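You operate a simulated robot arm through the tools that you are given. There is no shell and no other tool. Be economical: measure what you need, move in short steps, check, and stop when the job is done.

You are at the controls of a simulated robot arm. One attempt, no reset.

TASK
Thread the teal bead, then the grey bead onto the teal post and push the white stopper down on them.
Fine: the first lies in the round box, the second on the orange-dot board; turn the box shut again.

Only the result counts: the job must be done as asked and must still hold three seconds after the hand-in. Knocking over, shifting, dropping, spilling or breaking anything else fails it. A push-on lid holds only when it is set on centred and level and pressed home; a screw cap is set on level and turned clockwise until tight.

THE ROBOT
A 6-joint arm with a two-finger parallel gripper, fixed in place. Base frame: the origin is at the foot of the arm, x ahead of it, y to its left, z up; the work surface is at about z = 0. Lengths are in m, angles in rad, forces in N, time in s.
With the tool pointing down near the work surface it reaches from about 0.18 to 0.46 m from the base axis. Its first joint turns from -1.222 to 1.222 rad. Payload 1.9 kg.
The TCP is the grasp point between the finger pads, 0.023 m short of the fingertips. In the tool frame z runs along the fingers and y along their closing line. Largest opening 0.094 m; finger width 0.038, thickness 0.01; the body of the gripper, 0.054 by 0.096 m, starts 0.039 m behind the TCP.
Orientation is that of the tool frame in the base frame, as a unit quaternion [w, x, y, z]. With the fingers straight down and closing along the base's y, the tool's x points along the base's -x, its y along +y and its z along -z.

THE INTERFACE
- The arm moves only by the tool jog_arm. Its argument "commands" is a list of rows, each a list of 7 numbers: the shift along the tool's x, y, z in m, then the turn, a rotation vector about the tool's x, y, z in rad, then the gripper command, from -1 (shut) to 1 (fully open), values between in proportion. In form: [[x, y, z, ax, ay, az, hand], ...]. A call has 1 to 8 rows; each row shifts and turns the commanded pose from where the row before left it, along the tool's axes as they then stand. Rows are played at 5 a second. More than 0.05 m and 0.15 rad between two rows, or a gripper value outside its range, and nothing of the call is played. Where a pose cannot be reached the arm comes as near as it can. A force on the tool above 60 N (or 10 N above the force at the start of the call, whichever is more), or a blocked arm, ends the call early, and 0.2 s more pass. The fingers move at their own pace (about 0.108 m/s each) and stop on an object; they squeeze with about 23 N. The grip force told is the motor's: it shows also when the fingers shut on nothing. Time passes only in rows, and 0.2 s behind the last, so rows that do not move let the fingers close. The reply holds the time, the measured pose of the TCP, the force on the tool along the base axes, the opening and the grip force, in the units named above and with some noise, with the torque about the TCP (base axes, N m) and any sound that the robot's microphone picked up.
- Cameras (640 x 400 px; columns grow to the right, rows downward): "scene" is fixed at [0.0632, 0.3168, 0.4393]; the picture's right is [-0.70, -0.72, 0.00], its down [-0.31, 0.30, -0.90] and it looks along [0.65, -0.63, -0.44] (base axes); focal length 269 px, centre (320, 200). "wrist" rides on the gripper at [0.086, 0.016, -0.075] in the tool frame; the picture's right is [-0.18, 0.98, 0.00], its down [-0.58, -0.11, -0.81] and it looks along [-0.79, -0.15, 0.59] (tool axes); focal length 243 px, centre (320, 200). There is no depth. A picture from a camera that has moved, and an enlarged one, comes with that camera's place and axes in the base frame and with its lens.
- camera(camera): a new picture of that camera. No time passes.
- zoom(camera, box): a new picture of the part [left, top, right, bottom] of that camera's present view, enlarged. No time passes.
- sign_off(): hands the job in; it is judged then, once.

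Go step by step. Nothing tells you positions but the pictures and the camera data: compare them with the known pose of the tool, close in by small moves and look again before you grip or let go. The budget is 120 turns and 84 pictures, counting those below and the enlarged ones. Unless the task says otherwise, let go and move clear before handing in, and close with one line.

The tools are called after "Call:" as name(argument=value, ...) on one line, values as JSON. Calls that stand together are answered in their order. jog_arm: Moves the arm, as the interface text tells. Its arguments: {"type":"object","properties":{"commands":{"type":"array"}},"required":["commands"]} The other tools are called the same way: camera (camera) takes a picture; zoom (camera, box) takes an enlarged picture of a part of a camera's view; sign_off () hands the job in.

At the start:

```text
time_s: 0.0
position: [0.308, 0.1082, 0.3132]
tcp_rot: [0.0, 0.002, 1.0, 0.0]
contact_force: [-0.5, 0.6, -0.2]
torque: [-0.01, 0.01, 0.0]
grip_width: 0.0942
gripper_force: 0.1
```

scene: 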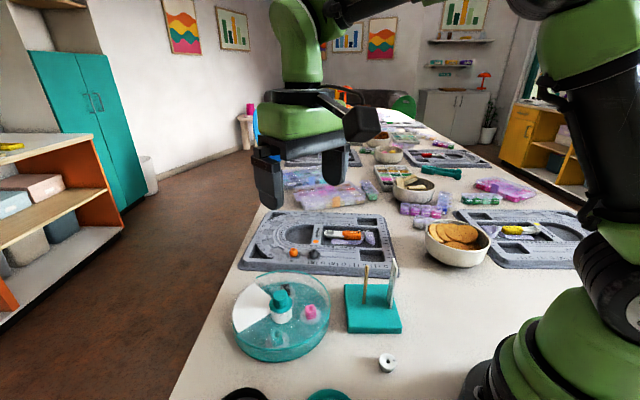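
wrist: 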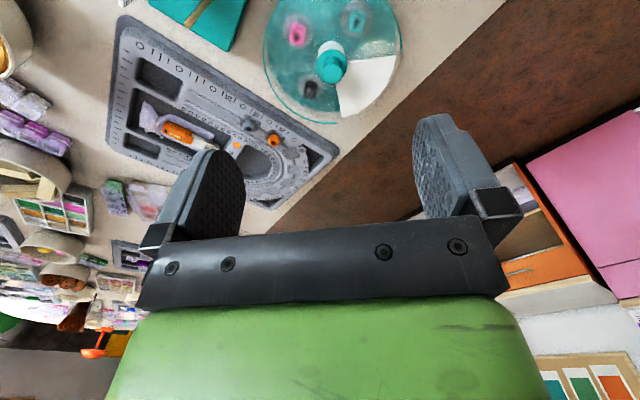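

I see a round teal box with a transparent lid, with a cut-out or white sector, a teal block with posts, a white ring stopper and a grey board with beads. I'll zoom in first to get the details.

Call:
zoom(camera="scene", box=[220, 260, 340, 370])

Call:
zoom(camera="scene", box=[330, 250, 430, 400])

Call:
zoom(camera="scene", box=[230, 200, 400, 290])

Call:
zoom(camera="wrist", box=[100, 0, 420, 200])

```text
3.64 times, centred on (280, 315) of scene
camera zoom: at [0.0632, 0.3168, 0.4393], right [-0.7, -0.72, 0.0], down [-0.31, 0.3, -0.9], along [0.65, -0.63, -0.44], focal length 978 px, centre (466, -218)
```

zoom: 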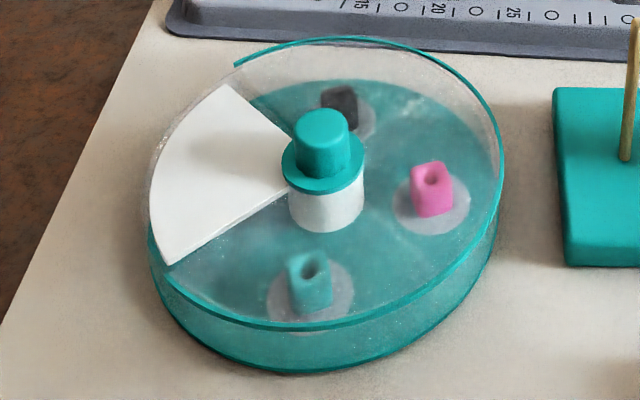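

```text
2.67 times, centred on (380, 325) of scene
camera zoom: at [0.0632, 0.3168, 0.4393], right [-0.7, -0.72, 0.0], down [-0.31, 0.3, -0.9], along [0.65, -0.63, -0.44], focal length 717 px, centre (160, -133)
```

zoom: 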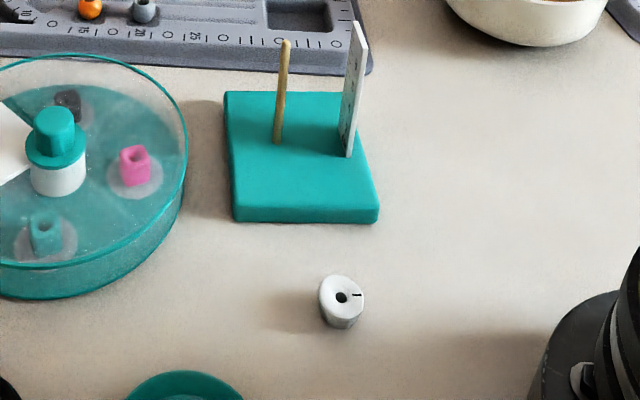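

```text
3.76 times, centred on (315, 245) of scene
camera zoom: at [0.0632, 0.3168, 0.4393], right [-0.7, -0.72, 0.0], down [-0.31, 0.3, -0.9], along [0.65, -0.63, -0.44], focal length 1012 px, centre (339, 31)
```

zoom: 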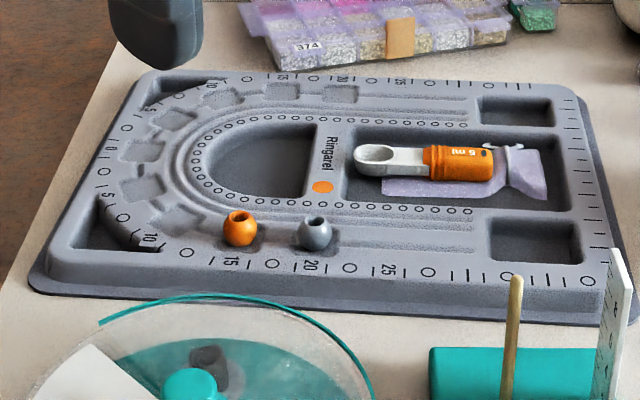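

```text
2.00 times, centred on (260, 100) of wrist
camera zoom: at [0.2209, 0.1243, 0.3878], right [0.19, 0.98, 0.0], down [0.58, -0.11, 0.81], along [0.79, -0.15, -0.59], focal length 485 px, centre (440, 400)
```

zoom: 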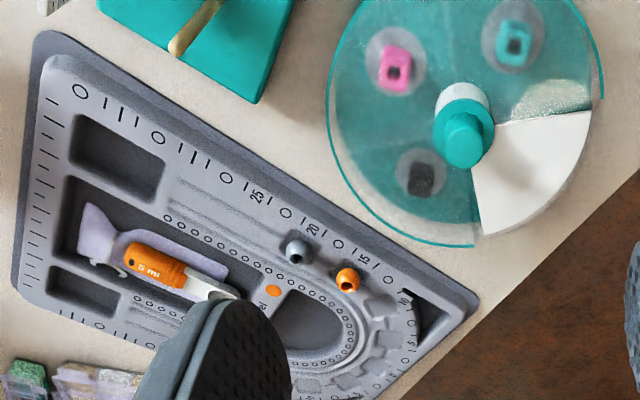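

The box lid looks turnable by its knob, with its window parked over the white sector. Before planning, I'll tilt the wrist back to see what stands near the base.

Call:
jog_arm(commands=[[0.04, 0, 0, 0, 0.15, 0, 1], [0.04, 0, 0, 0, 0.15, 0, 1], [0, 0, 0, 0, 0.15, 0, 1], [0, 0, 0, 0, 0.15, 0, 1]])

Call:
camera(camera="wrist")

```text
time_s: 1.0
position: [0.229, 0.1068, 0.3193]
tcp_rot: [-0.295, 0.0, 0.955, 0.0]
contact_force: [0.6, 0.9, -0.3]
torque: [-0.02, -0.03, -0.02]
grip_width: 0.0938
gripper_force: 0.0
```

```text
77 pictures are left
camera wrist: at [0.1988, 0.1239, 0.4297], right [0.15, 0.98, -0.1], down [0.93, -0.11, 0.34], along [0.32, -0.15, -0.94], focal length 243 px, centre (320, 200)
```

wrist: 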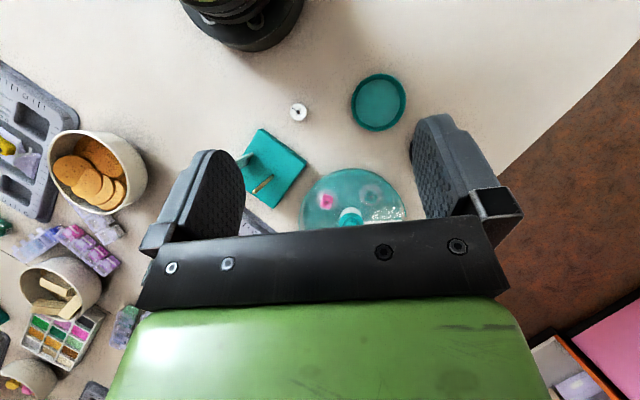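

The post stand, stopper, box and an empty teal dish are the only nearby items. I'll level the tool again and look at the box from close up.

Call:
jog_arm(commands=[[0, 0, 0, 0, -0.15, 0, 1], [0, 0, 0, 0, -0.15, 0, 1], [0, 0, 0, 0, -0.15, 0, 1], [0, 0, 0, 0, -0.15, 0, 1], [0, 0, 0.04, 0, 0, 0, 1], [0, 0, 0.04, 0, 0, 0, 1]])

Call:
camera(camera="wrist")

Call:
zoom(camera="scene", box=[200, 240, 420, 400])

```text
time_s: 2.4
position: [0.2293, 0.108, 0.2394]
tcp_rot: [0.001, 0.002, 1.0, 0.001]
contact_force: [-0.3, 0.4, -0.3]
torque: [0.01, -0.03, -0.02]
grip_width: 0.0938
gripper_force: 0.1
```

```text
76 pictures are left
camera wrist: at [0.1418, 0.1247, 0.314], right [0.19, 0.98, 0.0], down [0.58, -0.11, 0.81], along [0.79, -0.15, -0.59], focal length 243 px, centre (320, 200)
```

wrist: 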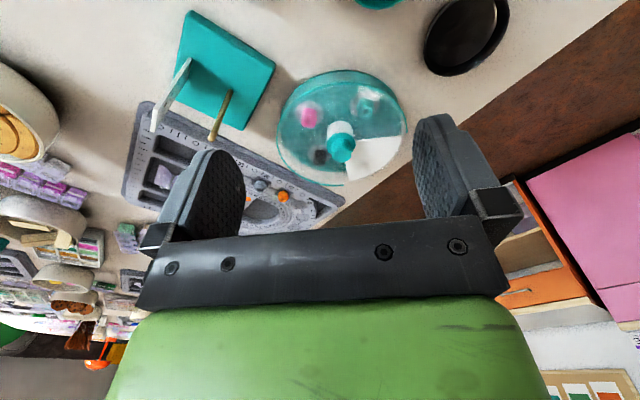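

```text
2.50 times, centred on (310, 320) of scene
camera zoom: at [0.0631, 0.3168, 0.4393], right [-0.7, -0.72, 0.0], down [-0.31, 0.3, -0.9], along [0.65, -0.63, -0.44], focal length 672 px, centre (345, -100)
```

zoom: 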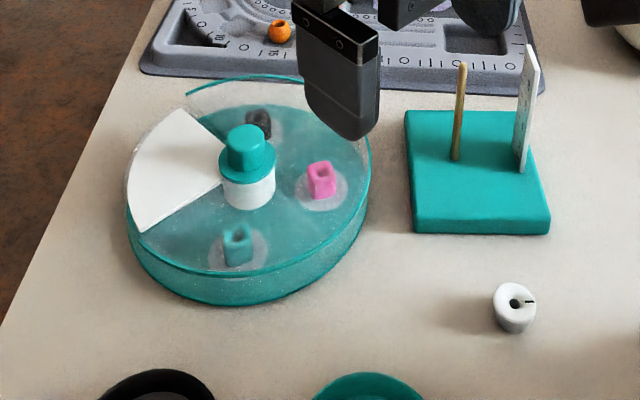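

The knob looks to be near (0.377, 0.110). I'll move above it, staying clear, and check.

Call:
jog_arm(commands=[[-0.05, 0, 0, 0, 0, 0, 1], [-0.05, 0, 0.02, 0, 0, 0, 1], [-0.047, 0.002, 0.03, 0, 0, 0, 1], [0, 0, 0.03, 0, 0, 0, 1]])

Call:
camera(camera="wrist")

Call:
zoom(camera="scene", box=[220, 250, 340, 370])

```text
refused: row 2 steps farther than a row can; nothing moved
```

```text
74 pictures are left
camera wrist: at [0.1418, 0.1247, 0.314], right [0.19, 0.98, 0.0], down [0.58, -0.11, 0.81], along [0.79, -0.15, -0.59], focal length 243 px, centre (320, 200)
```

wrist: 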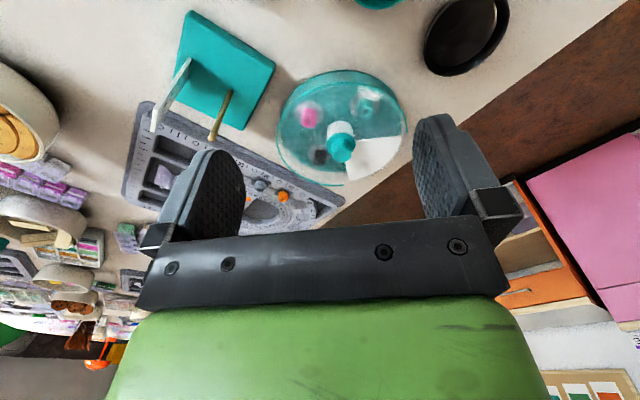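

```text
3.33 times, centred on (280, 310) of scene
camera zoom: at [0.0631, 0.3168, 0.4393], right [-0.7, -0.72, 0.0], down [-0.31, 0.3, -0.9], along [0.65, -0.63, -0.44], focal length 896 px, centre (453, -167)
```

zoom: 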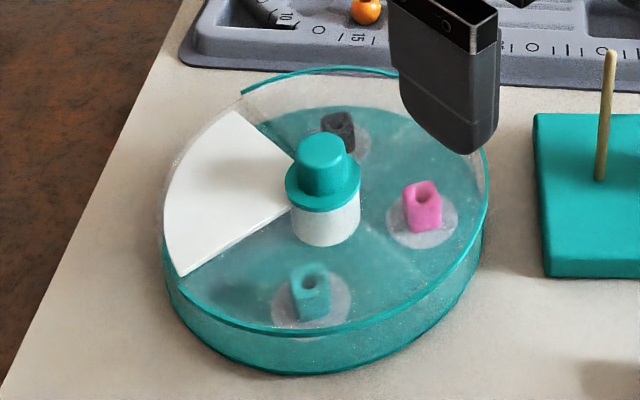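

The combined step was too long, so nothing moved. I'll redo it with shorter rows.

Call:
jog_arm(commands=[[-0.045, 0, 0, 0, 0, 0, 1], [-0.045, 0, 0.02, 0, 0, 0, 1], [-0.04, 0.002, 0.028, 0, 0, 0, 1], [-0.018, 0, 0.032, 0, 0, 0, 1]])

Call:
camera(camera="wrist")

Call:
zoom(camera="scene", box=[220, 200, 380, 370])

```text
time_s: 3.4
position: [0.3768, 0.1107, 0.1594]
tcp_rot: [0.001, 0.001, 1.0, 0.001]
contact_force: [0.1, 0.5, 0.4]
torque: [-0.01, -0.01, -0.04]
grip_width: 0.094
gripper_force: 0.0
```

```text
72 pictures are left
camera wrist: at [0.2894, 0.1269, 0.2343], right [0.19, 0.98, 0.0], down [0.58, -0.11, 0.81], along [0.79, -0.15, -0.59], focal length 243 px, centre (320, 200)
```

wrist: 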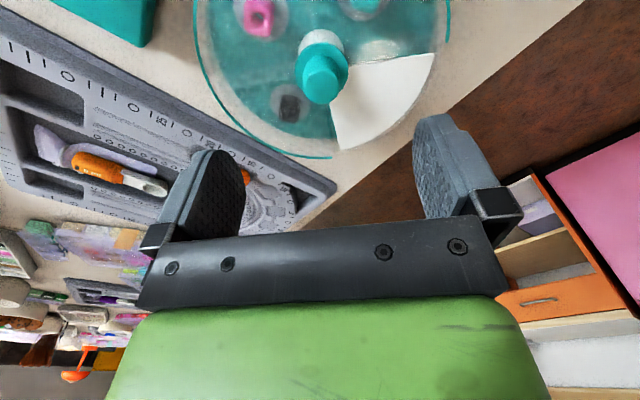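

```text
2.35 times, centred on (300, 285) of scene
camera zoom: at [0.0631, 0.3168, 0.4393], right [-0.7, -0.72, 0.0], down [-0.31, 0.3, -0.9], along [0.65, -0.63, -0.44], focal length 632 px, centre (367, 0)
```

zoom: 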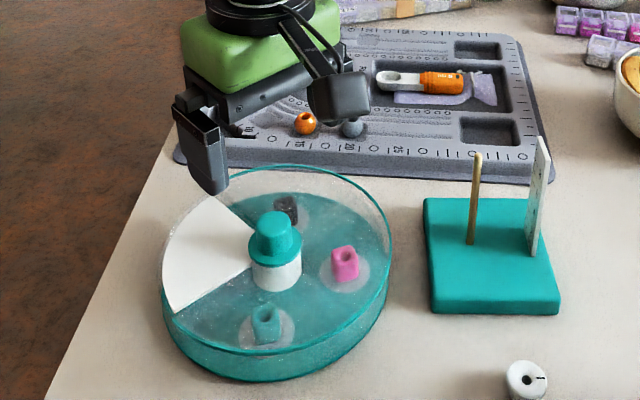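

The knob axis is about (0.377, 0.113), with its top near z = 0.068 and its flange near 0.043. I'll come down part way, centre on it and check.

Call:
jog_arm(commands=[[0, 0.002, 0.03, 0, 0, 0, 1], [0, 0, 0.03, 0, 0, 0, 0.3], [0, 0, 0, 0, 0, 0, 0.3]])

Call:
camera(camera="wrist")

Call:
zoom(camera="scene", box=[220, 230, 340, 370])

```text
time_s: 4.2
position: [0.3767, 0.1096, 0.0977]
tcp_rot: [0.001, 0.0, 1.0, -0.001]
contact_force: [-0.6, 0.3, 0.0]
torque: [0.0, -0.03, 0.03]
grip_width: 0.0611
gripper_force: 0.1
```

```text
70 pictures are left
camera wrist: at [0.2896, 0.1278, 0.1724], right [0.19, 0.98, 0.0], down [0.58, -0.11, 0.81], along [0.79, -0.15, -0.59], focal length 243 px, centre (320, 200)
```

wrist: 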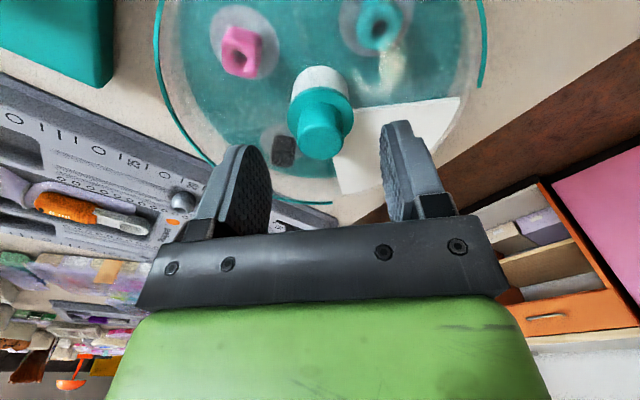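

```text
2.86 times, centred on (280, 300) of scene
camera zoom: at [0.0632, 0.3168, 0.4393], right [-0.7, -0.72, 0.0], down [-0.31, 0.3, -0.9], along [0.65, -0.63, -0.44], focal length 768 px, centre (434, -86)
```

zoom: 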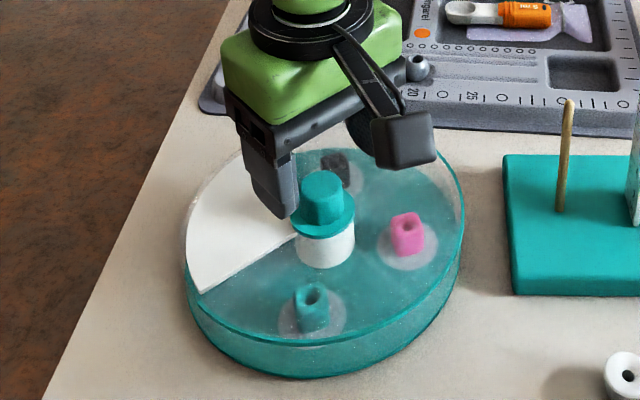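

The fingers straddle the knob and are centred on it. I'll go down to TCP z ≈ 0.074 and close.

Call:
jog_arm(commands=[[0.001, 0, 0.012, 0, 0, 0, 0.3], [0, 0, 0.012, 0, 0, 0, 0.3], [0, 0, 0, 0, 0, 0, -1], [0, 0, 0, 0, 0, 0, -1], [0, 0, 0, 0, 0, 0, -1]])

Call:
camera(camera="wrist")

```text
time_s: 5.4
position: [0.3755, 0.1118, 0.0736]
tcp_rot: [0.003, 0.001, 1.0, 0.0]
contact_force: [1.4, -2.0, 0.3]
torque: [-0.09, -0.31, -0.05]
grip_width: 0.0267
gripper_force: 23.4
```

```text
68 pictures are left
camera wrist: at [0.2886, 0.128, 0.1483], right [0.19, 0.98, 0.0], down [0.58, -0.11, 0.81], along [0.79, -0.15, -0.59], focal length 243 px, centre (320, 200)
```

wrist: 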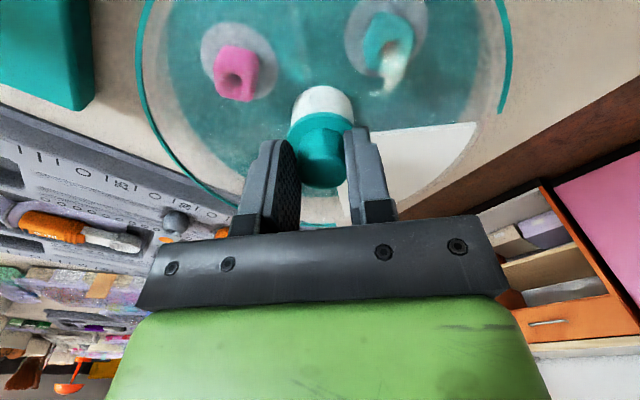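

The knob is held, 26.7 mm wide. Now I'll turn it counter-clockwise as seen from above, which is a negative turn about tool z, and watch the torque.

Call:
jog_arm(commands=[[0, 0, 0, 0, 0, -0.1, -1], [0, 0, 0, 0, 0, -0.1, -1], [0, 0, 0, 0, 0, -0.1, -1], [0, 0, 0, 0, 0, -0.1, -1]])

Call:
zoom(camera="scene", box=[220, 230, 340, 370])

```text
time_s: 6.4
position: [0.376, 0.1119, 0.0748]
tcp_rot: [0.0, -0.199, 0.98, 0.001]
contact_force: [0.6, -0.5, 0.7]
torque: [0.0, 0.06, -0.01]
grip_width: 0.0268
gripper_force: 23.2
```

```text
2.86 times, centred on (280, 300) of scene
camera zoom: at [0.0632, 0.3168, 0.4393], right [-0.7, -0.72, 0.0], down [-0.31, 0.3, -0.9], along [0.65, -0.63, -0.44], focal length 768 px, centre (434, -86)
```

zoom: 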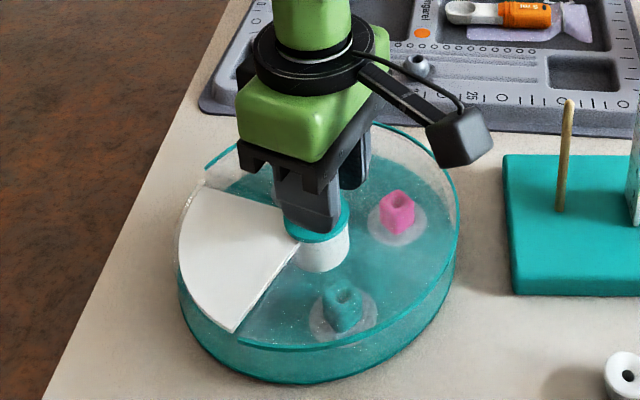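

The knob turned with almost no torque, but the white sector and beads seem to have turned with it. I'll look closely to see which parts actually moved.

Call:
zoom(camera="scene", box=[240, 265, 330, 365])

Call:
camera(camera="wrist")

```text
4.00 times, centred on (285, 315) of scene
camera zoom: at [0.0632, 0.3168, 0.4393], right [-0.7, -0.72, 0.0], down [-0.31, 0.3, -0.9], along [0.65, -0.63, -0.44], focal length 1075 px, centre (460, -260)
```

zoom: 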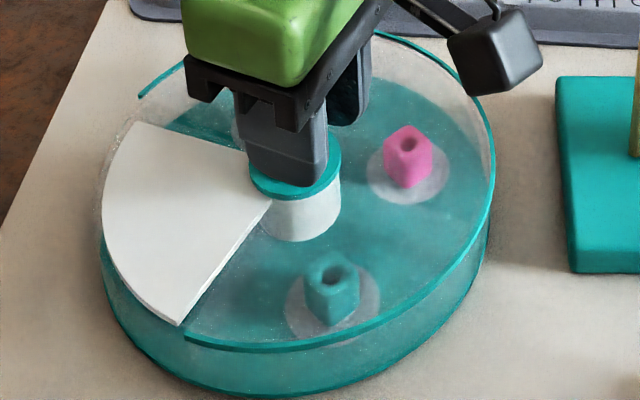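

```text
65 pictures are left
camera wrist: at [0.2894, 0.093, 0.1495], right [-0.21, 0.98, 0.0], down [0.58, 0.13, 0.81], along [0.79, 0.17, -0.59], focal length 243 px, centre (320, 200)
```

wrist: 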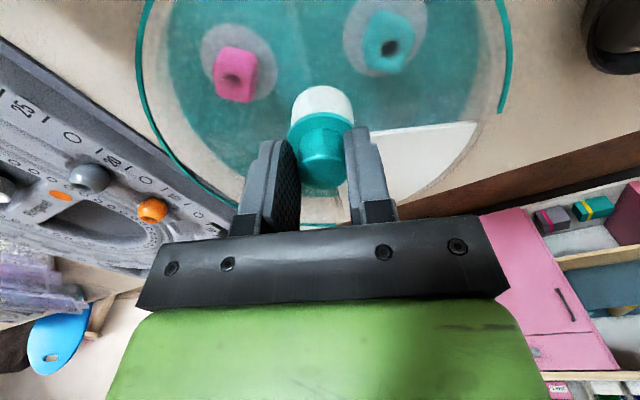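

The lid, tray and beads all turned as one, so the whole box slid round on the table under the knob. I'll turn it back, then press down on the knob flange to pin the box while I turn the lid.

Call:
jog_arm(commands=[[0, 0, 0, 0, 0, 0.1, -1], [0, 0, 0, 0, 0, 0.1, -1], [0, 0, 0, 0, 0, 0.1, -1], [0, 0, 0, 0, 0, 0.1, -1]])

Call:
zoom(camera="scene", box=[220, 230, 340, 370])

```text
time_s: 7.4
position: [0.3764, 0.1111, 0.0753]
tcp_rot: [0.001, 0.002, 1.0, 0.0]
contact_force: [-0.4, 0.0, -0.8]
torque: [-0.02, 0.06, -0.02]
grip_width: 0.0266
gripper_force: 22.9
```

```text
2.86 times, centred on (280, 300) of scene
camera zoom: at [0.0632, 0.3168, 0.4393], right [-0.7, -0.72, 0.0], down [-0.31, 0.3, -0.9], along [0.65, -0.63, -0.44], focal length 768 px, centre (434, -86)
```

zoom: 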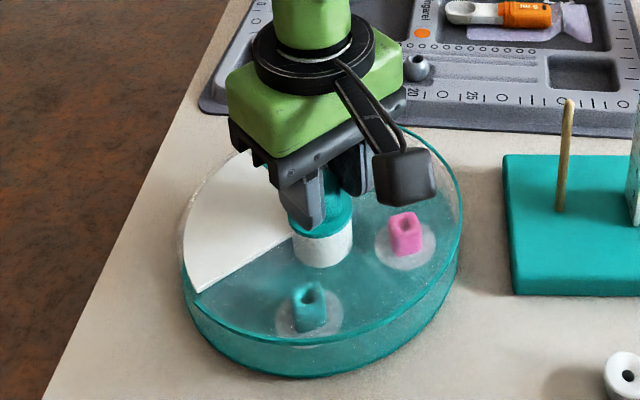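

The box is back in its first orientation. Next I'll loosen the grip and ease the fingertips down until they touch the flange.

Call:
jog_arm(commands=[[0, 0, 0, 0, 0, 0, -0.35], [0, 0, 0.003, 0, 0, 0, -0.35], [0, 0, 0.003, 0, 0, 0, -0.35], [0, 0, 0, 0, 0, 0, -0.35]])

```text
time_s: 8.4
position: [0.3774, 0.1124, 0.0689]
tcp_rot: [0.002, 0.001, 1.0, 0.0]
contact_force: [1.2, 0.5, 0.1]
torque: [0.03, -0.05, 0.01]
grip_width: 0.0305
gripper_force: 0.1
```

Call:
jog_arm(commands=[[0, 0, 0.002, 0, 0, 0, -0.35], [0, 0, 0.002, 0, 0, 0, -0.35], [0, 0, 0.001, 0, 0, 0, -0.35]])

Call:
zoom(camera="scene", box=[250, 260, 320, 340])

```text
time_s: 9.2
position: [0.3773, 0.1119, 0.0632]
tcp_rot: [0.002, 0.001, 1.0, 0.0]
contact_force: [-0.3, -0.1, -0.2]
torque: [0.02, -0.02, 0.01]
grip_width: 0.0306
gripper_force: 0.0
```

```text
5.00 times, centred on (285, 300) of scene
camera zoom: at [0.0632, 0.3168, 0.4393], right [-0.7, -0.72, 0.0], down [-0.31, 0.3, -0.9], along [0.65, -0.63, -0.44], focal length 1344 px, centre (495, -300)
```

zoom: 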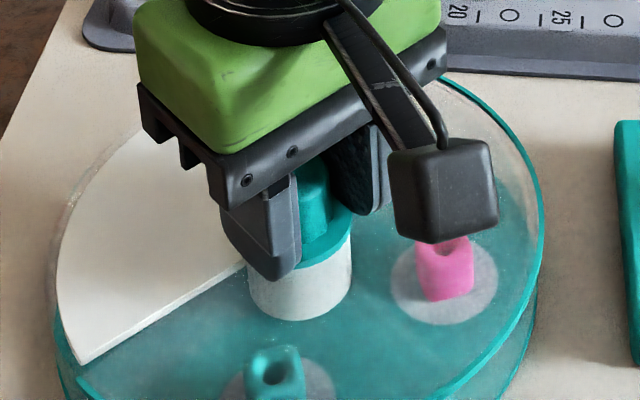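

Call:
jog_arm(commands=[[0, 0, 0.002, 0, 0, 0, -0.35], [0, 0, 0.001, 0, 0, 0, -0.35], [0, 0, 0.001, 0, 0, 0, -0.35], [0, 0, 0.001, 0, 0, 0, -0.35]])

```text
time_s: 10.2
position: [0.377, 0.1116, 0.0621]
tcp_rot: [0.002, 0.003, 1.0, 0.001]
contact_force: [-4.2, -0.7, 8.0]
torque: [-0.16, 0.1, -0.04]
grip_width: 0.0306
gripper_force: 0.2
stopped in row 4: the force on the tool passed its limit at 67 N (the readings are from after the stop); the commanded pose is now the measured one
```

The fingertips rest on the flange at TCP z ≈ 0.062. I'll grip, press lightly (about 1 mm) and turn a little counter-clockwise as a test.

Call:
jog_arm(commands=[[0, 0, 0.001, 0, 0, 0, -1], [0, 0, 0, 0, 0, 0, -1], [0, 0, 0, 0, 0, -0.05, -1], [0, 0, 0, 0, 0, -0.1, -1], [0, 0, 0, 0, 0, -0.1, -1]])

Call:
zoom(camera="scene", box=[220, 230, 340, 370])

```text
time_s: 11.4
position: [0.3768, 0.1111, 0.0603]
tcp_rot: [0.005, -0.124, 0.992, 0.001]
contact_force: [-1.9, -21.4, 41.7]
torque: [-0.52, 0.08, -0.22]
grip_width: 0.0273
gripper_force: 22.3
```

```text
2.86 times, centred on (280, 300) of scene
camera zoom: at [0.0631, 0.3168, 0.4393], right [-0.7, -0.72, 0.0], down [-0.31, 0.3, -0.9], along [0.65, -0.63, -0.44], focal length 768 px, centre (434, -86)
```

zoom: 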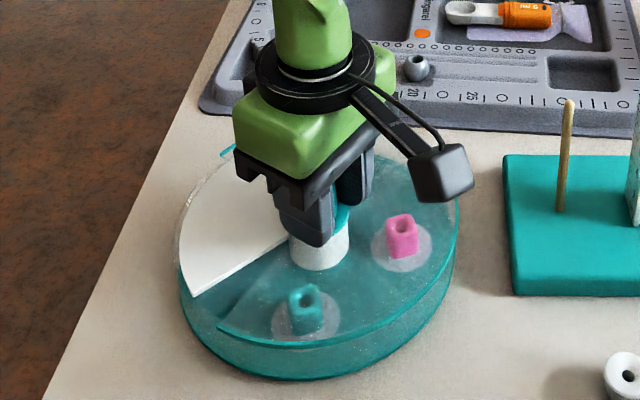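

With the press, the lid turns relative to the box: the rim gap moved while the beads and white sector stayed put. I'll ease the side load and press slightly, then keep turning.

Call:
jog_arm(commands=[[0, -0.0008, -0.0005, 0, 0, -0.05, -1], [0, 0, 0, 0, 0, -0.1, -1], [0, 0, 0, 0, 0, -0.1, -1]])

Call:
zoom(camera="scene", box=[220, 230, 340, 370])

```text
time_s: 12.2
position: [0.3769, 0.1117, 0.0618]
tcp_rot: [0.004, -0.247, 0.969, 0.001]
contact_force: [11.3, -6.2, 22.0]
torque: [-0.07, -0.38, -0.11]
grip_width: 0.027
gripper_force: 23.0
```

```text
2.86 times, centred on (280, 300) of scene
camera zoom: at [0.0631, 0.3168, 0.4393], right [-0.7, -0.72, 0.0], down [-0.31, 0.3, -0.9], along [0.65, -0.63, -0.44], focal length 768 px, centre (434, -86)
```

zoom: 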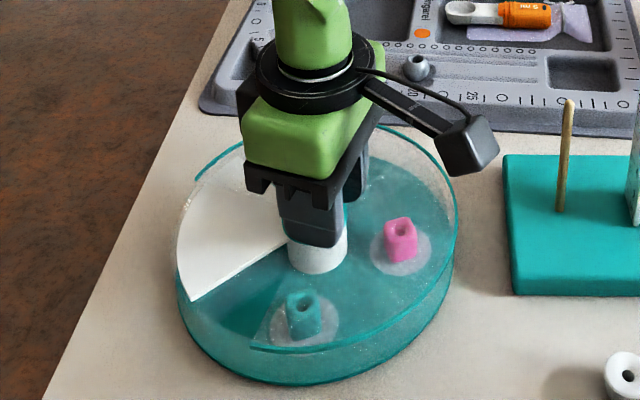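

It's working well, with about 0.5 rad done and the box nearly still. I'll continue.

Call:
jog_arm(commands=[[0, 0, 0.0003, 0, 0, -0.1, -1], [0, 0, 0, 0, 0, -0.1, -1], [0, 0, 0, 0, 0, -0.1, -1], [0, 0, 0, 0, 0, -0.1, -1]])

Call:
zoom(camera="scene", box=[220, 230, 340, 370])

```text
time_s: 13.2
position: [0.3781, 0.1113, 0.0606]
tcp_rot: [0.005, -0.435, 0.901, 0.0]
contact_force: [10.9, -11.8, 32.5]
torque: [-0.11, 0.09, -0.17]
grip_width: 0.0272
gripper_force: 23.4
```

```text
2.86 times, centred on (280, 300) of scene
camera zoom: at [0.0631, 0.3168, 0.4393], right [-0.7, -0.72, 0.0], down [-0.31, 0.3, -0.9], along [0.65, -0.63, -0.44], focal length 768 px, centre (434, -86)
```

zoom: 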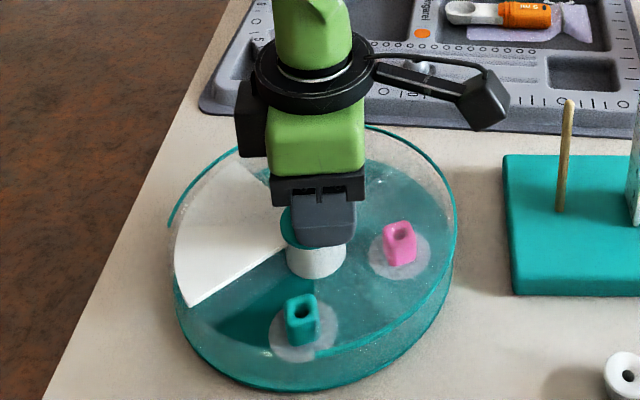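

Call:
jog_arm(commands=[[0, 0, 0, 0, 0, -0.1, -1], [0, 0, 0, 0, 0, -0.1, -1], [0, 0, 0, 0, 0, -0.1, -1], [0, 0, 0, 0, 0, -0.1, -1], [0, 0, 0, 0, 0, -0.1, -1], [0, 0, 0, 0, 0, -0.1, -1]])

Call:
zoom(camera="scene", box=[220, 230, 340, 370])

Call:
camera(camera="wrist")

```text
time_s: 14.6
position: [0.3783, 0.1128, 0.0619]
tcp_rot: [0.004, -0.68, 0.733, -0.001]
contact_force: [14.5, 0.7, 27.9]
torque: [0.53, 0.24, -0.11]
grip_width: 0.0274
gripper_force: 23.4
```

```text
2.86 times, centred on (280, 300) of scene
camera zoom: at [0.0631, 0.3168, 0.4393], right [-0.7, -0.72, 0.0], down [-0.31, 0.3, -0.9], along [0.65, -0.63, -0.44], focal length 768 px, centre (434, -86)
```

zoom: 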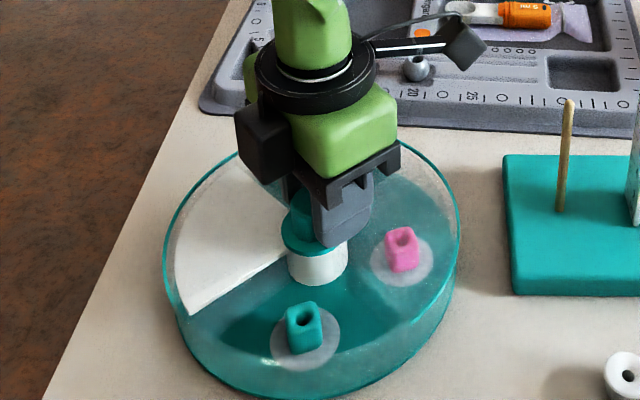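

```text
58 pictures are left
camera wrist: at [0.3538, 0.0269, 0.1361], right [-0.97, 0.26, -0.01], down [0.14, 0.57, 0.81], along [0.21, 0.78, -0.59], focal length 243 px, centre (320, 200)
```

wrist: 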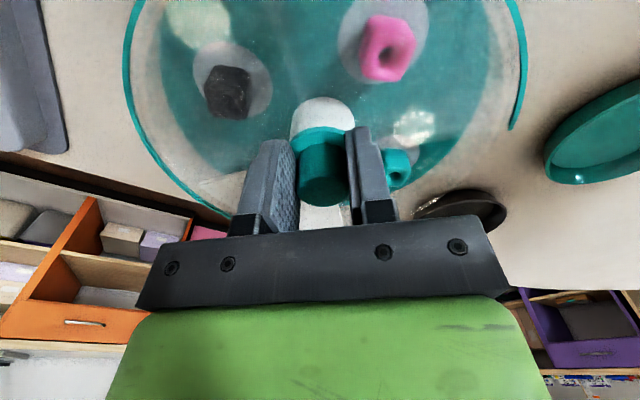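

The window is now over the teal bead. I'll let go gently, lift off and look at the bead from above.

Call:
jog_arm(commands=[[0, 0, -0.001, 0, 0, 0, -0.2], [0, 0, 0, 0, 0, 0, 0.1], [0, 0, -0.04, 0, 0, 0, 0.1], [0, 0, -0.04, 0, 0, 0, 0.1], [0, 0, -0.03, 0, 0, 0, 0.1], [0.03, -0.042, 0, 0, 0, 0, 0.3]])

Call:
camera(camera="wrist")

Call:
zoom(camera="scene", box=[235, 265, 335, 365])

```text
refused: row 6 steps farther than a row can; nothing moved
```

```text
57 pictures are left
camera wrist: at [0.3538, 0.0269, 0.1361], right [-0.97, 0.26, -0.01], down [0.14, 0.57, 0.81], along [0.21, 0.78, -0.59], focal length 243 px, centre (320, 200)
```

wrist: 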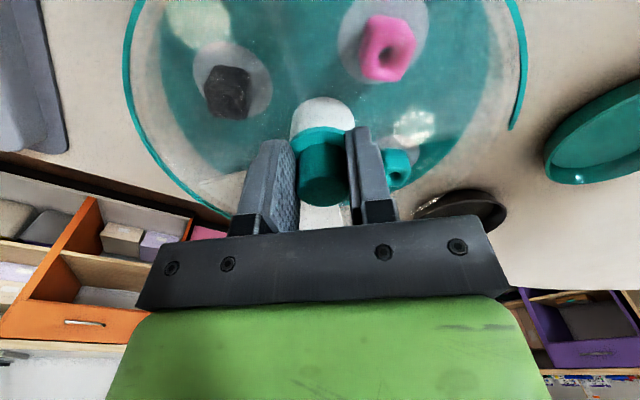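

```text
4.00 times, centred on (285, 315) of scene
camera zoom: at [0.0631, 0.3168, 0.4393], right [-0.7, -0.72, 0.0], down [-0.31, 0.3, -0.9], along [0.65, -0.63, -0.44], focal length 1075 px, centre (460, -260)
```

zoom: 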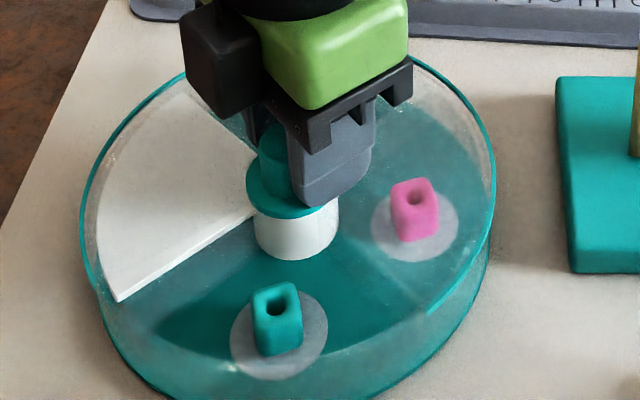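

The last row was too long again and also had the wrong sign. I'll resend it corrected.

Call:
jog_arm(commands=[[0, 0, -0.001, 0, 0, 0, -0.2], [0, 0, 0, 0, 0, 0, 0.1], [0, 0, -0.04, 0, 0, 0, 0.1], [0, 0, -0.04, 0, 0, 0, 0.1], [0, 0, -0.03, 0, 0, 0, 0.1], [0, 0.03, 0, 0, 0, 0, 0.1]])

```text
time_s: 16.0
position: [0.3443, 0.1148, 0.1705]
tcp_rot: [0.0, -0.68, 0.733, 0.001]
contact_force: [0.0, -0.6, 0.8]
torque: [-0.01, 0.01, 0.05]
grip_width: 0.0519
gripper_force: 0.0
```

Call:
camera(camera="wrist")

Call:
zoom(camera="scene", box=[235, 265, 335, 365])

```text
55 pictures are left
camera wrist: at [0.3214, 0.0304, 0.2457], right [-0.97, 0.26, 0.0], down [0.15, 0.57, 0.81], along [0.21, 0.78, -0.59], focal length 243 px, centre (320, 200)
```

wrist: 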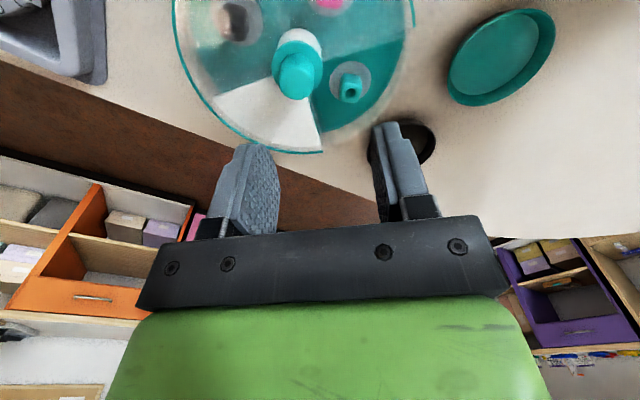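

```text
4.00 times, centred on (285, 315) of scene
camera zoom: at [0.0632, 0.3168, 0.4393], right [-0.7, -0.72, 0.0], down [-0.31, 0.3, -0.9], along [0.65, -0.63, -0.44], focal length 1075 px, centre (460, -260)
```

zoom: 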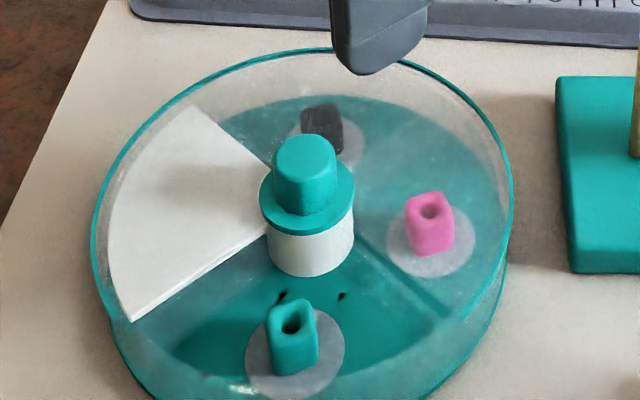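

The lid window is open and the bead still sits on its pad. The box has slid about 15 mm toward −x, so I'll put it back later. First I'll zoom in for the bead's exact position and orientation.

Call:
zoom(camera="scene", box=[275, 325, 335, 370])

Call:
zoom(camera="wrist", box=[250, 30, 430, 150])

```text
8.89 times, centred on (305, 348) of scene
camera zoom: at [0.0632, 0.3168, 0.4393], right [-0.7, -0.72, 0.0], down [-0.31, 0.3, -0.9], along [0.65, -0.63, -0.44], focal length 2390 px, centre (453, -1111)
```

zoom: 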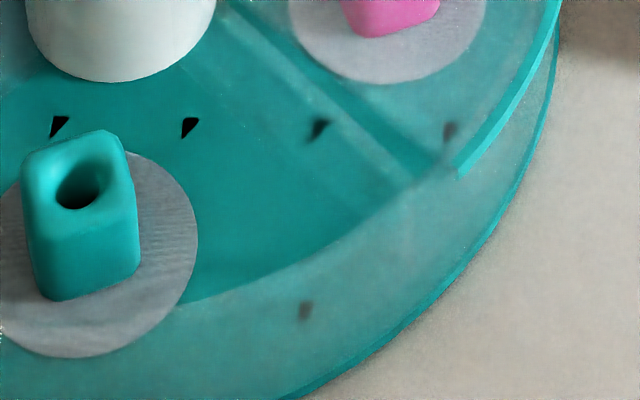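

```text
3.33 times, centred on (340, 90) of wrist
camera zoom: at [0.3214, 0.0304, 0.2457], right [-0.97, 0.26, 0.0], down [0.15, 0.57, 0.81], along [0.21, 0.78, -0.59], focal length 809 px, centre (253, 567)
```

zoom: 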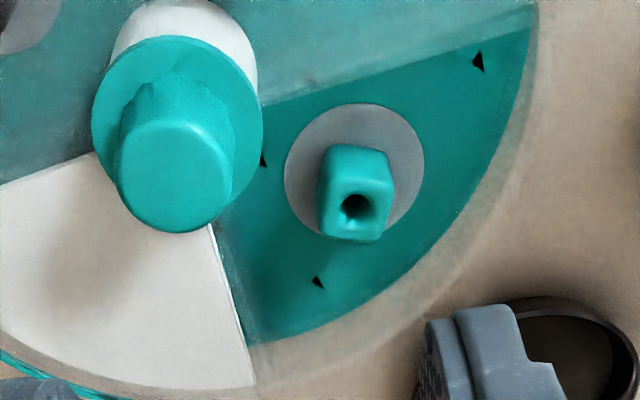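

The bead's hole is at about (0.326, 0.160), its top is at z ≈ 0.025 and its face normals run along 160.6°. I'll align the fingers, hover above it with a narrow opening and check.

Call:
jog_arm(commands=[[0, 0, 0, 0, 0, 0.132, 0.1], [0, 0, 0, 0, 0, 0.132, -0.43], [-0.0185, 0.0163, 0, 0, 0, 0, -0.43], [-0.0184, 0.0163, 0, 0, 0, 0, -0.43], [0, 0, 0.04, 0, 0, 0, -0.43], [0, 0, 0.03, 0, 0, 0, -0.43]])

Call:
camera(camera="wrist")

Call:
zoom(camera="scene", box=[235, 265, 335, 365])

```text
time_s: 17.4
position: [0.3274, 0.158, 0.1003]
tcp_rot: [0.002, -0.579, 0.815, -0.002]
contact_force: [0.1, -0.4, 0.4]
torque: [-0.02, 0.03, -0.05]
grip_width: 0.0268
gripper_force: 0.1
```

```text
51 pictures are left
camera wrist: at [0.2832, 0.0819, 0.1751], right [-0.87, 0.5, 0.0], down [0.29, 0.51, 0.81], along [0.41, 0.7, -0.59], focal length 243 px, centre (320, 200)
```

wrist: 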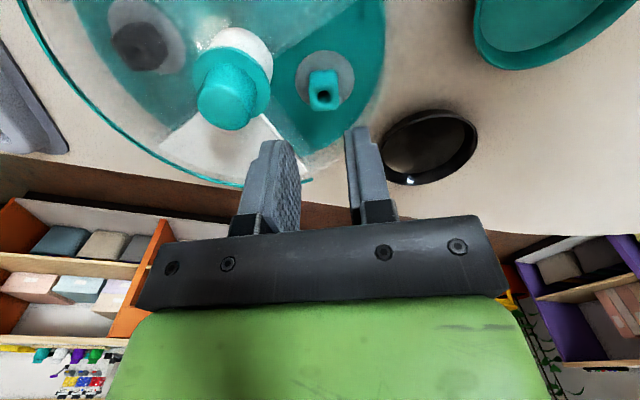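

```text
4.00 times, centred on (285, 315) of scene
camera zoom: at [0.0631, 0.3168, 0.4393], right [-0.7, -0.72, 0.0], down [-0.31, 0.3, -0.9], along [0.65, -0.63, -0.44], focal length 1075 px, centre (460, -260)
```

zoom: 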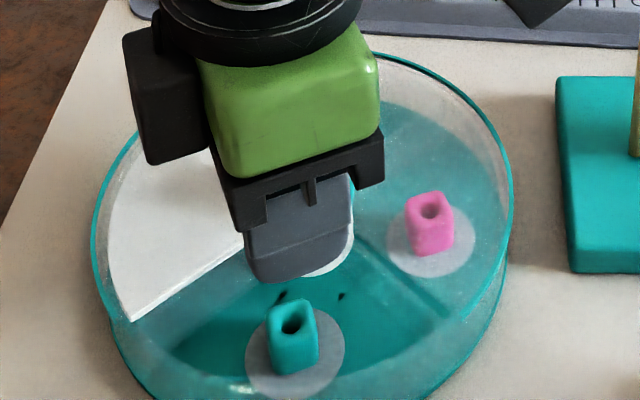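

I need a small correction of about 3 mm. I'll apply it and descend to just above the bead for a check.

Call:
jog_arm(commands=[[-0.0026, 0.0017, 0, 0, 0, 0, -0.43], [0, 0, 0.02, 0, 0, 0, -0.43], [0, 0, 0.019, 0, 0, 0, -0.43]])

Call:
zoom(camera="wrist", box=[220, 30, 420, 210])

Call:
zoom(camera="scene", box=[235, 290, 335, 390])

```text
time_s: 18.2
position: [0.3281, 0.1607, 0.063]
tcp_rot: [0.003, -0.578, 0.816, -0.001]
contact_force: [-0.2, 0.4, -0.1]
torque: [0.01, 0.02, -0.05]
grip_width: 0.0269
gripper_force: 0.0
```

```text
2.22 times, centred on (320, 120) of wrist
camera zoom: at [0.2824, 0.0845, 0.1371], right [-0.87, 0.5, 0.0], down [0.29, 0.51, 0.81], along [0.41, 0.7, -0.59], focal length 539 px, centre (320, 378)
```

zoom: 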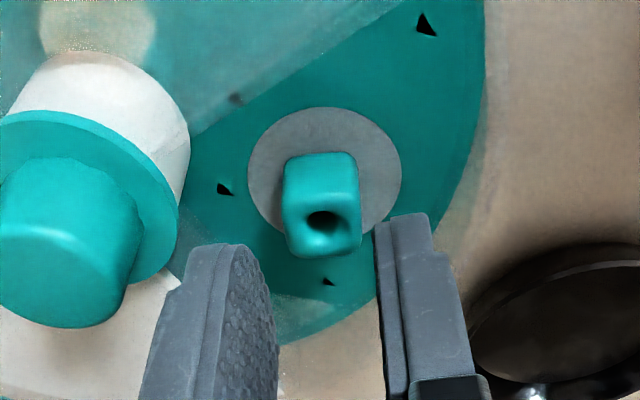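

```text
4.00 times, centred on (285, 340) of scene
camera zoom: at [0.0632, 0.3168, 0.4393], right [-0.7, -0.72, 0.0], down [-0.31, 0.3, -0.9], along [0.65, -0.63, -0.44], focal length 1075 px, centre (460, -360)
```

zoom: 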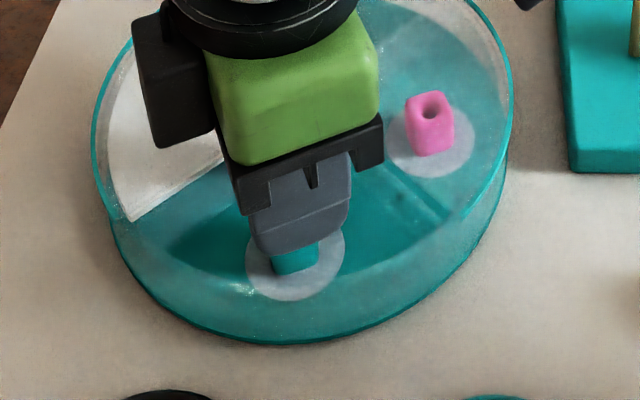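

The alignment is good. I'll go down the last 25 mm in small steps, keeping an eye on the force.

Call:
jog_arm(commands=[[0, 0.0005, 0.007, 0, 0, 0, -0.43], [0, 0, 0.007, 0, 0, 0, -0.43], [0, 0, 0.006, 0, 0, 0, -0.43], [0, 0, 0.004, 0, 0, 0, -0.43]])

Call:
zoom(camera="wrist", box=[220, 30, 420, 210])

```text
time_s: 19.2
position: [0.3274, 0.1624, 0.0385]
tcp_rot: [0.003, -0.578, 0.816, 0.0]
contact_force: [0.1, -0.7, 0.6]
torque: [0.06, 0.01, 0.02]
grip_width: 0.0268
gripper_force: 0.1
```

```text
2.22 times, centred on (320, 120) of wrist
camera zoom: at [0.282, 0.0864, 0.1134], right [-0.87, 0.5, 0.0], down [0.29, 0.51, 0.81], along [0.41, 0.7, -0.59], focal length 539 px, centre (320, 378)
```

zoom: 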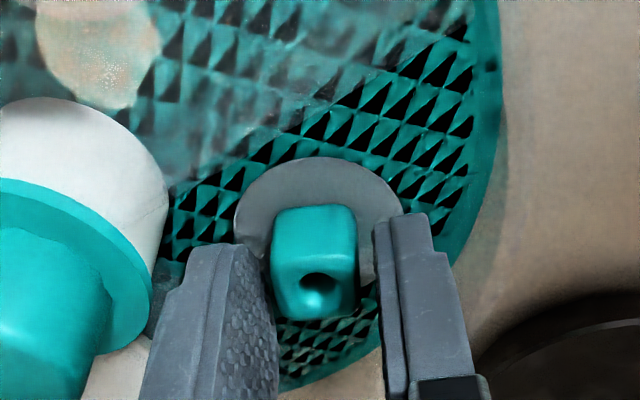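

The bead is between the fingers, so I'll close on it.

Call:
jog_arm(commands=[[0, -0.001, 0, 0, 0, 0, -0.6], [0, 0, 0, 0, 0, 0, -1], [0, 0, 0, 0, 0, 0, -1]])

Call:
zoom(camera="wrist", box=[220, 30, 420, 210])

```text
time_s: 20.0
position: [0.328, 0.1615, 0.0383]
tcp_rot: [0.002, -0.578, 0.816, 0.001]
contact_force: [0.8, 0.0, 0.2]
torque: [-0.01, 0.02, 0.0]
grip_width: 0.0181
gripper_force: 22.6
```

```text
2.22 times, centred on (320, 120) of wrist
camera zoom: at [0.2828, 0.086, 0.1132], right [-0.87, 0.5, 0.0], down [0.29, 0.51, 0.81], along [0.41, 0.7, -0.59], focal length 539 px, centre (320, 378)
```

zoom: 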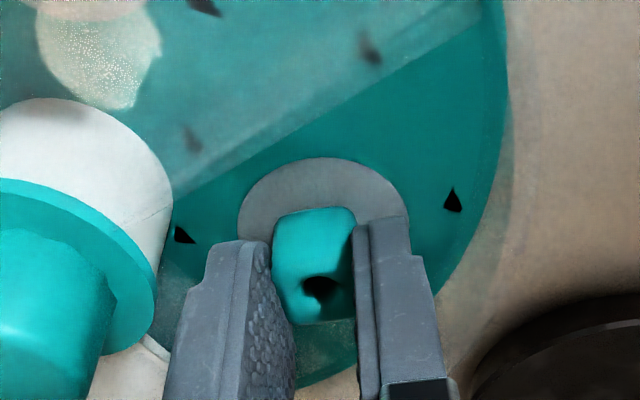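

The bead is held, 18.1 mm wide, with its hole within about 1 mm of the TCP axis. I'll lift straight out and look.

Call:
jog_arm(commands=[[0, 0, -0.01, 0, 0, 0, -1], [0, 0, -0.02, 0, 0, 0, -1], [0, 0, -0.04, 0, 0, 0, -1], [0, 0, -0.045, 0, 0, 0, -1], [0, 0, -0.045, 0, 0, 0, -1]])

Call:
camera(camera="scene")

```text
time_s: 21.2
position: [0.3252, 0.161, 0.1988]
tcp_rot: [0.003, -0.577, 0.817, -0.001]
contact_force: [0.2, 0.4, -0.3]
torque: [-0.01, 0.0, -0.01]
grip_width: 0.0181
gripper_force: 23.4
```

```text
45 pictures are left
```

scene: 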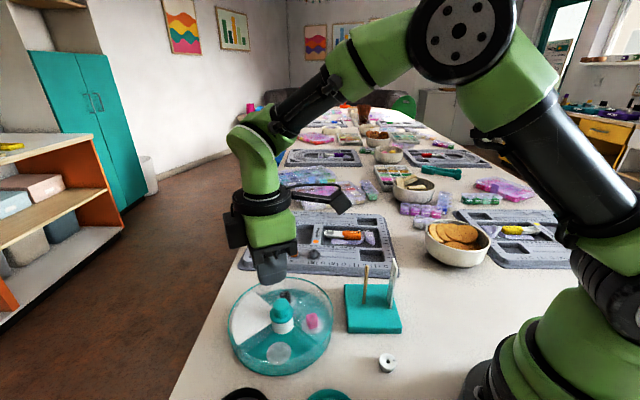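

The bead is lifted. I'll turn the wrist back to the standard yaw and carry it over to the post.

Call:
jog_arm(commands=[[0, 0, 0, 0, 0, 0.15, -1], [0, 0, 0, 0, 0, 0.15, -1], [0, 0, 0, 0, 0, 0.15, -1], [0, 0, 0, 0, 0, 0.15, -1], [0, 0, 0, 0, 0, 0.15, -1], [0, 0, 0, 0, 0, 0.15, -1], [0, 0, 0, 0, 0, 0.15, -1], [0, 0, 0, 0, 0, 0.15, -1]])

Call:
jog_arm(commands=[[0, 0, 0, 0, 0, 0.036, -1], [0.0094, -0.047, 0, 0, 0, 0, -1], [0.0094, -0.047, 0, 0, 0, 0, -1], [0.0094, -0.047, 0, 0, 0, 0, -1], [0.0093, -0.047, 0, 0, 0, 0, -1]])

Call:
camera(camera="wrist")

Call:
zoom(camera="scene", box=[320, 200, 440, 340])

```text
time_s: 23.0
position: [0.3265, 0.1607, 0.1979]
tcp_rot: [0.001, -0.015, 1.0, 0.001]
contact_force: [-0.2, -0.9, 0.8]
torque: [-0.03, 0.05, -0.02]
grip_width: 0.018
gripper_force: 22.5
```

```text
time_s: 24.2
position: [0.2883, -0.0295, 0.1955]
tcp_rot: [0.003, 0.002, 1.0, 0.002]
contact_force: [-0.1, 0.0, -0.3]
torque: [0.0, 0.0, 0.01]
grip_width: 0.0183
gripper_force: 23.1
```

```text
44 pictures are left
camera wrist: at [0.2007, -0.0128, 0.2708], right [0.19, 0.98, 0.0], down [0.58, -0.11, 0.81], along [0.8, -0.15, -0.59], focal length 243 px, centre (320, 200)
```

wrist: 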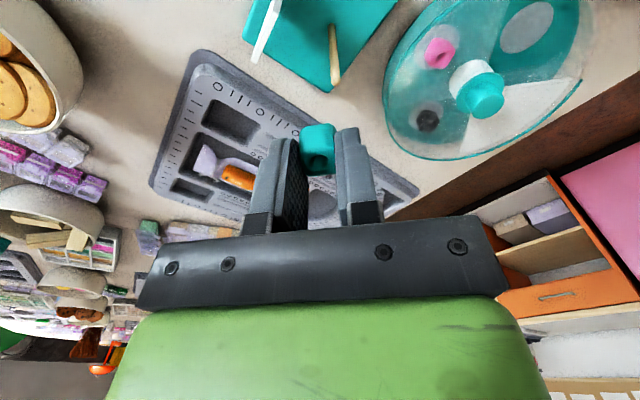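

```text
2.86 times, centred on (380, 270) of scene
camera zoom: at [0.0631, 0.3169, 0.4393], right [-0.7, -0.72, 0.0], down [-0.31, 0.3, -0.9], along [0.65, -0.63, -0.44], focal length 768 px, centre (149, 0)
```

zoom: 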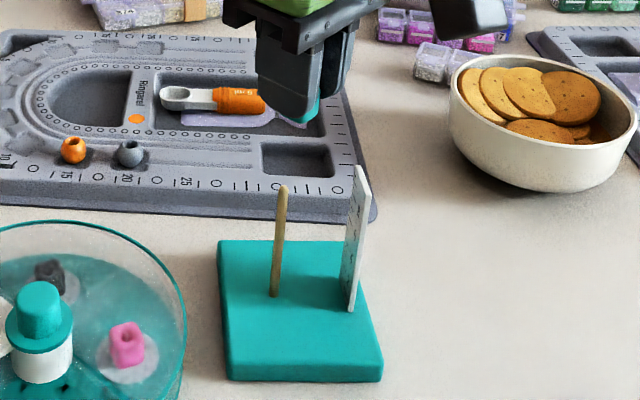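

The post tip is at about (0.284, −0.0185, 0.114), with the block top at z ≈ 0.02. I'll shift over it with the bead still above the tip, then check from both cameras.

Call:
jog_arm(commands=[[0.003, 0.0105, 0.01, 0, 0, 0, -1], [0, 0, 0.025, 0, 0, 0, -1], [0, 0, 0.003, 0, 0, 0, -1]])

Call:
zoom(camera="wrist", box=[220, 50, 420, 210])

Call:
zoom(camera="scene", box=[330, 220, 410, 300])

```text
time_s: 25.0
position: [0.2851, -0.0171, 0.158]
tcp_rot: [0.002, 0.001, 1.0, 0.002]
contact_force: [-0.4, 0.2, 0.1]
torque: [0.05, 0.06, 0.0]
grip_width: 0.0182
gripper_force: 23.5
```

```text
2.50 times, centred on (320, 130) of wrist
camera zoom: at [0.1988, 0.0001, 0.2328], right [0.19, 0.98, 0.0], down [0.58, -0.11, 0.81], along [0.79, -0.15, -0.59], focal length 606 px, centre (320, 375)
```

zoom: 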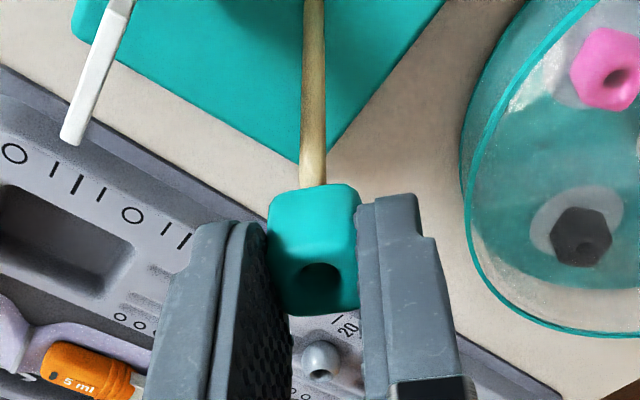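

```text
5.00 times, centred on (370, 260) of scene
camera zoom: at [0.0632, 0.3168, 0.4393], right [-0.7, -0.72, 0.0], down [-0.31, 0.3, -0.9], along [0.65, -0.63, -0.44], focal length 1344 px, centre (70, -100)
```

zoom: 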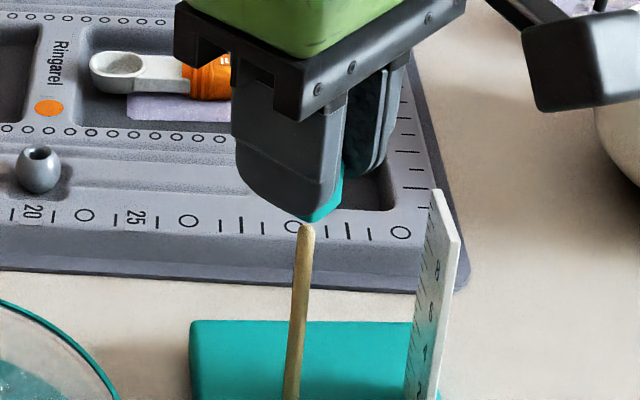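

The post is about 1.5 mm off to the −y side, and the bead hides the tip. I'll raise a little with that correction so the tip shows in the wrist view.

Call:
jog_arm(commands=[[-0.0005, -0.0014, -0.015, 0, 0, 0, -1], [0, 0, 0, 0, 0, 0, -1]])

Call:
zoom(camera="wrist", box=[260, 60, 380, 180])

```text
time_s: 25.6
position: [0.2867, -0.018, 0.174]
tcp_rot: [0.002, 0.002, 1.0, 0.001]
contact_force: [0.3, 0.1, 0.4]
torque: [0.01, -0.01, 0.0]
grip_width: 0.0182
gripper_force: 22.7
```

```text
3.33 times, centred on (320, 120) of wrist
camera zoom: at [0.1989, -0.0009, 0.2486], right [0.19, 0.98, 0.0], down [0.58, -0.11, 0.81], along [0.79, -0.15, -0.59], focal length 809 px, centre (320, 467)
```

zoom: 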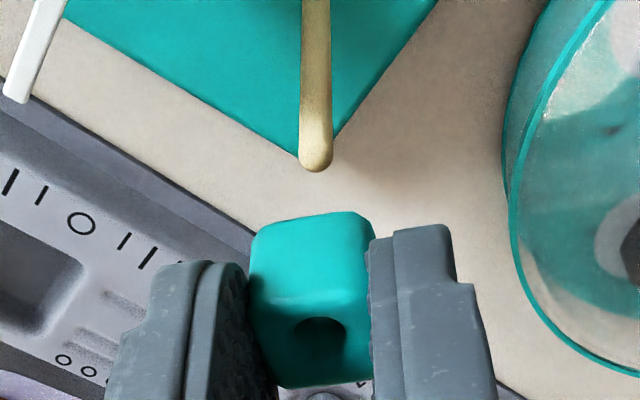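

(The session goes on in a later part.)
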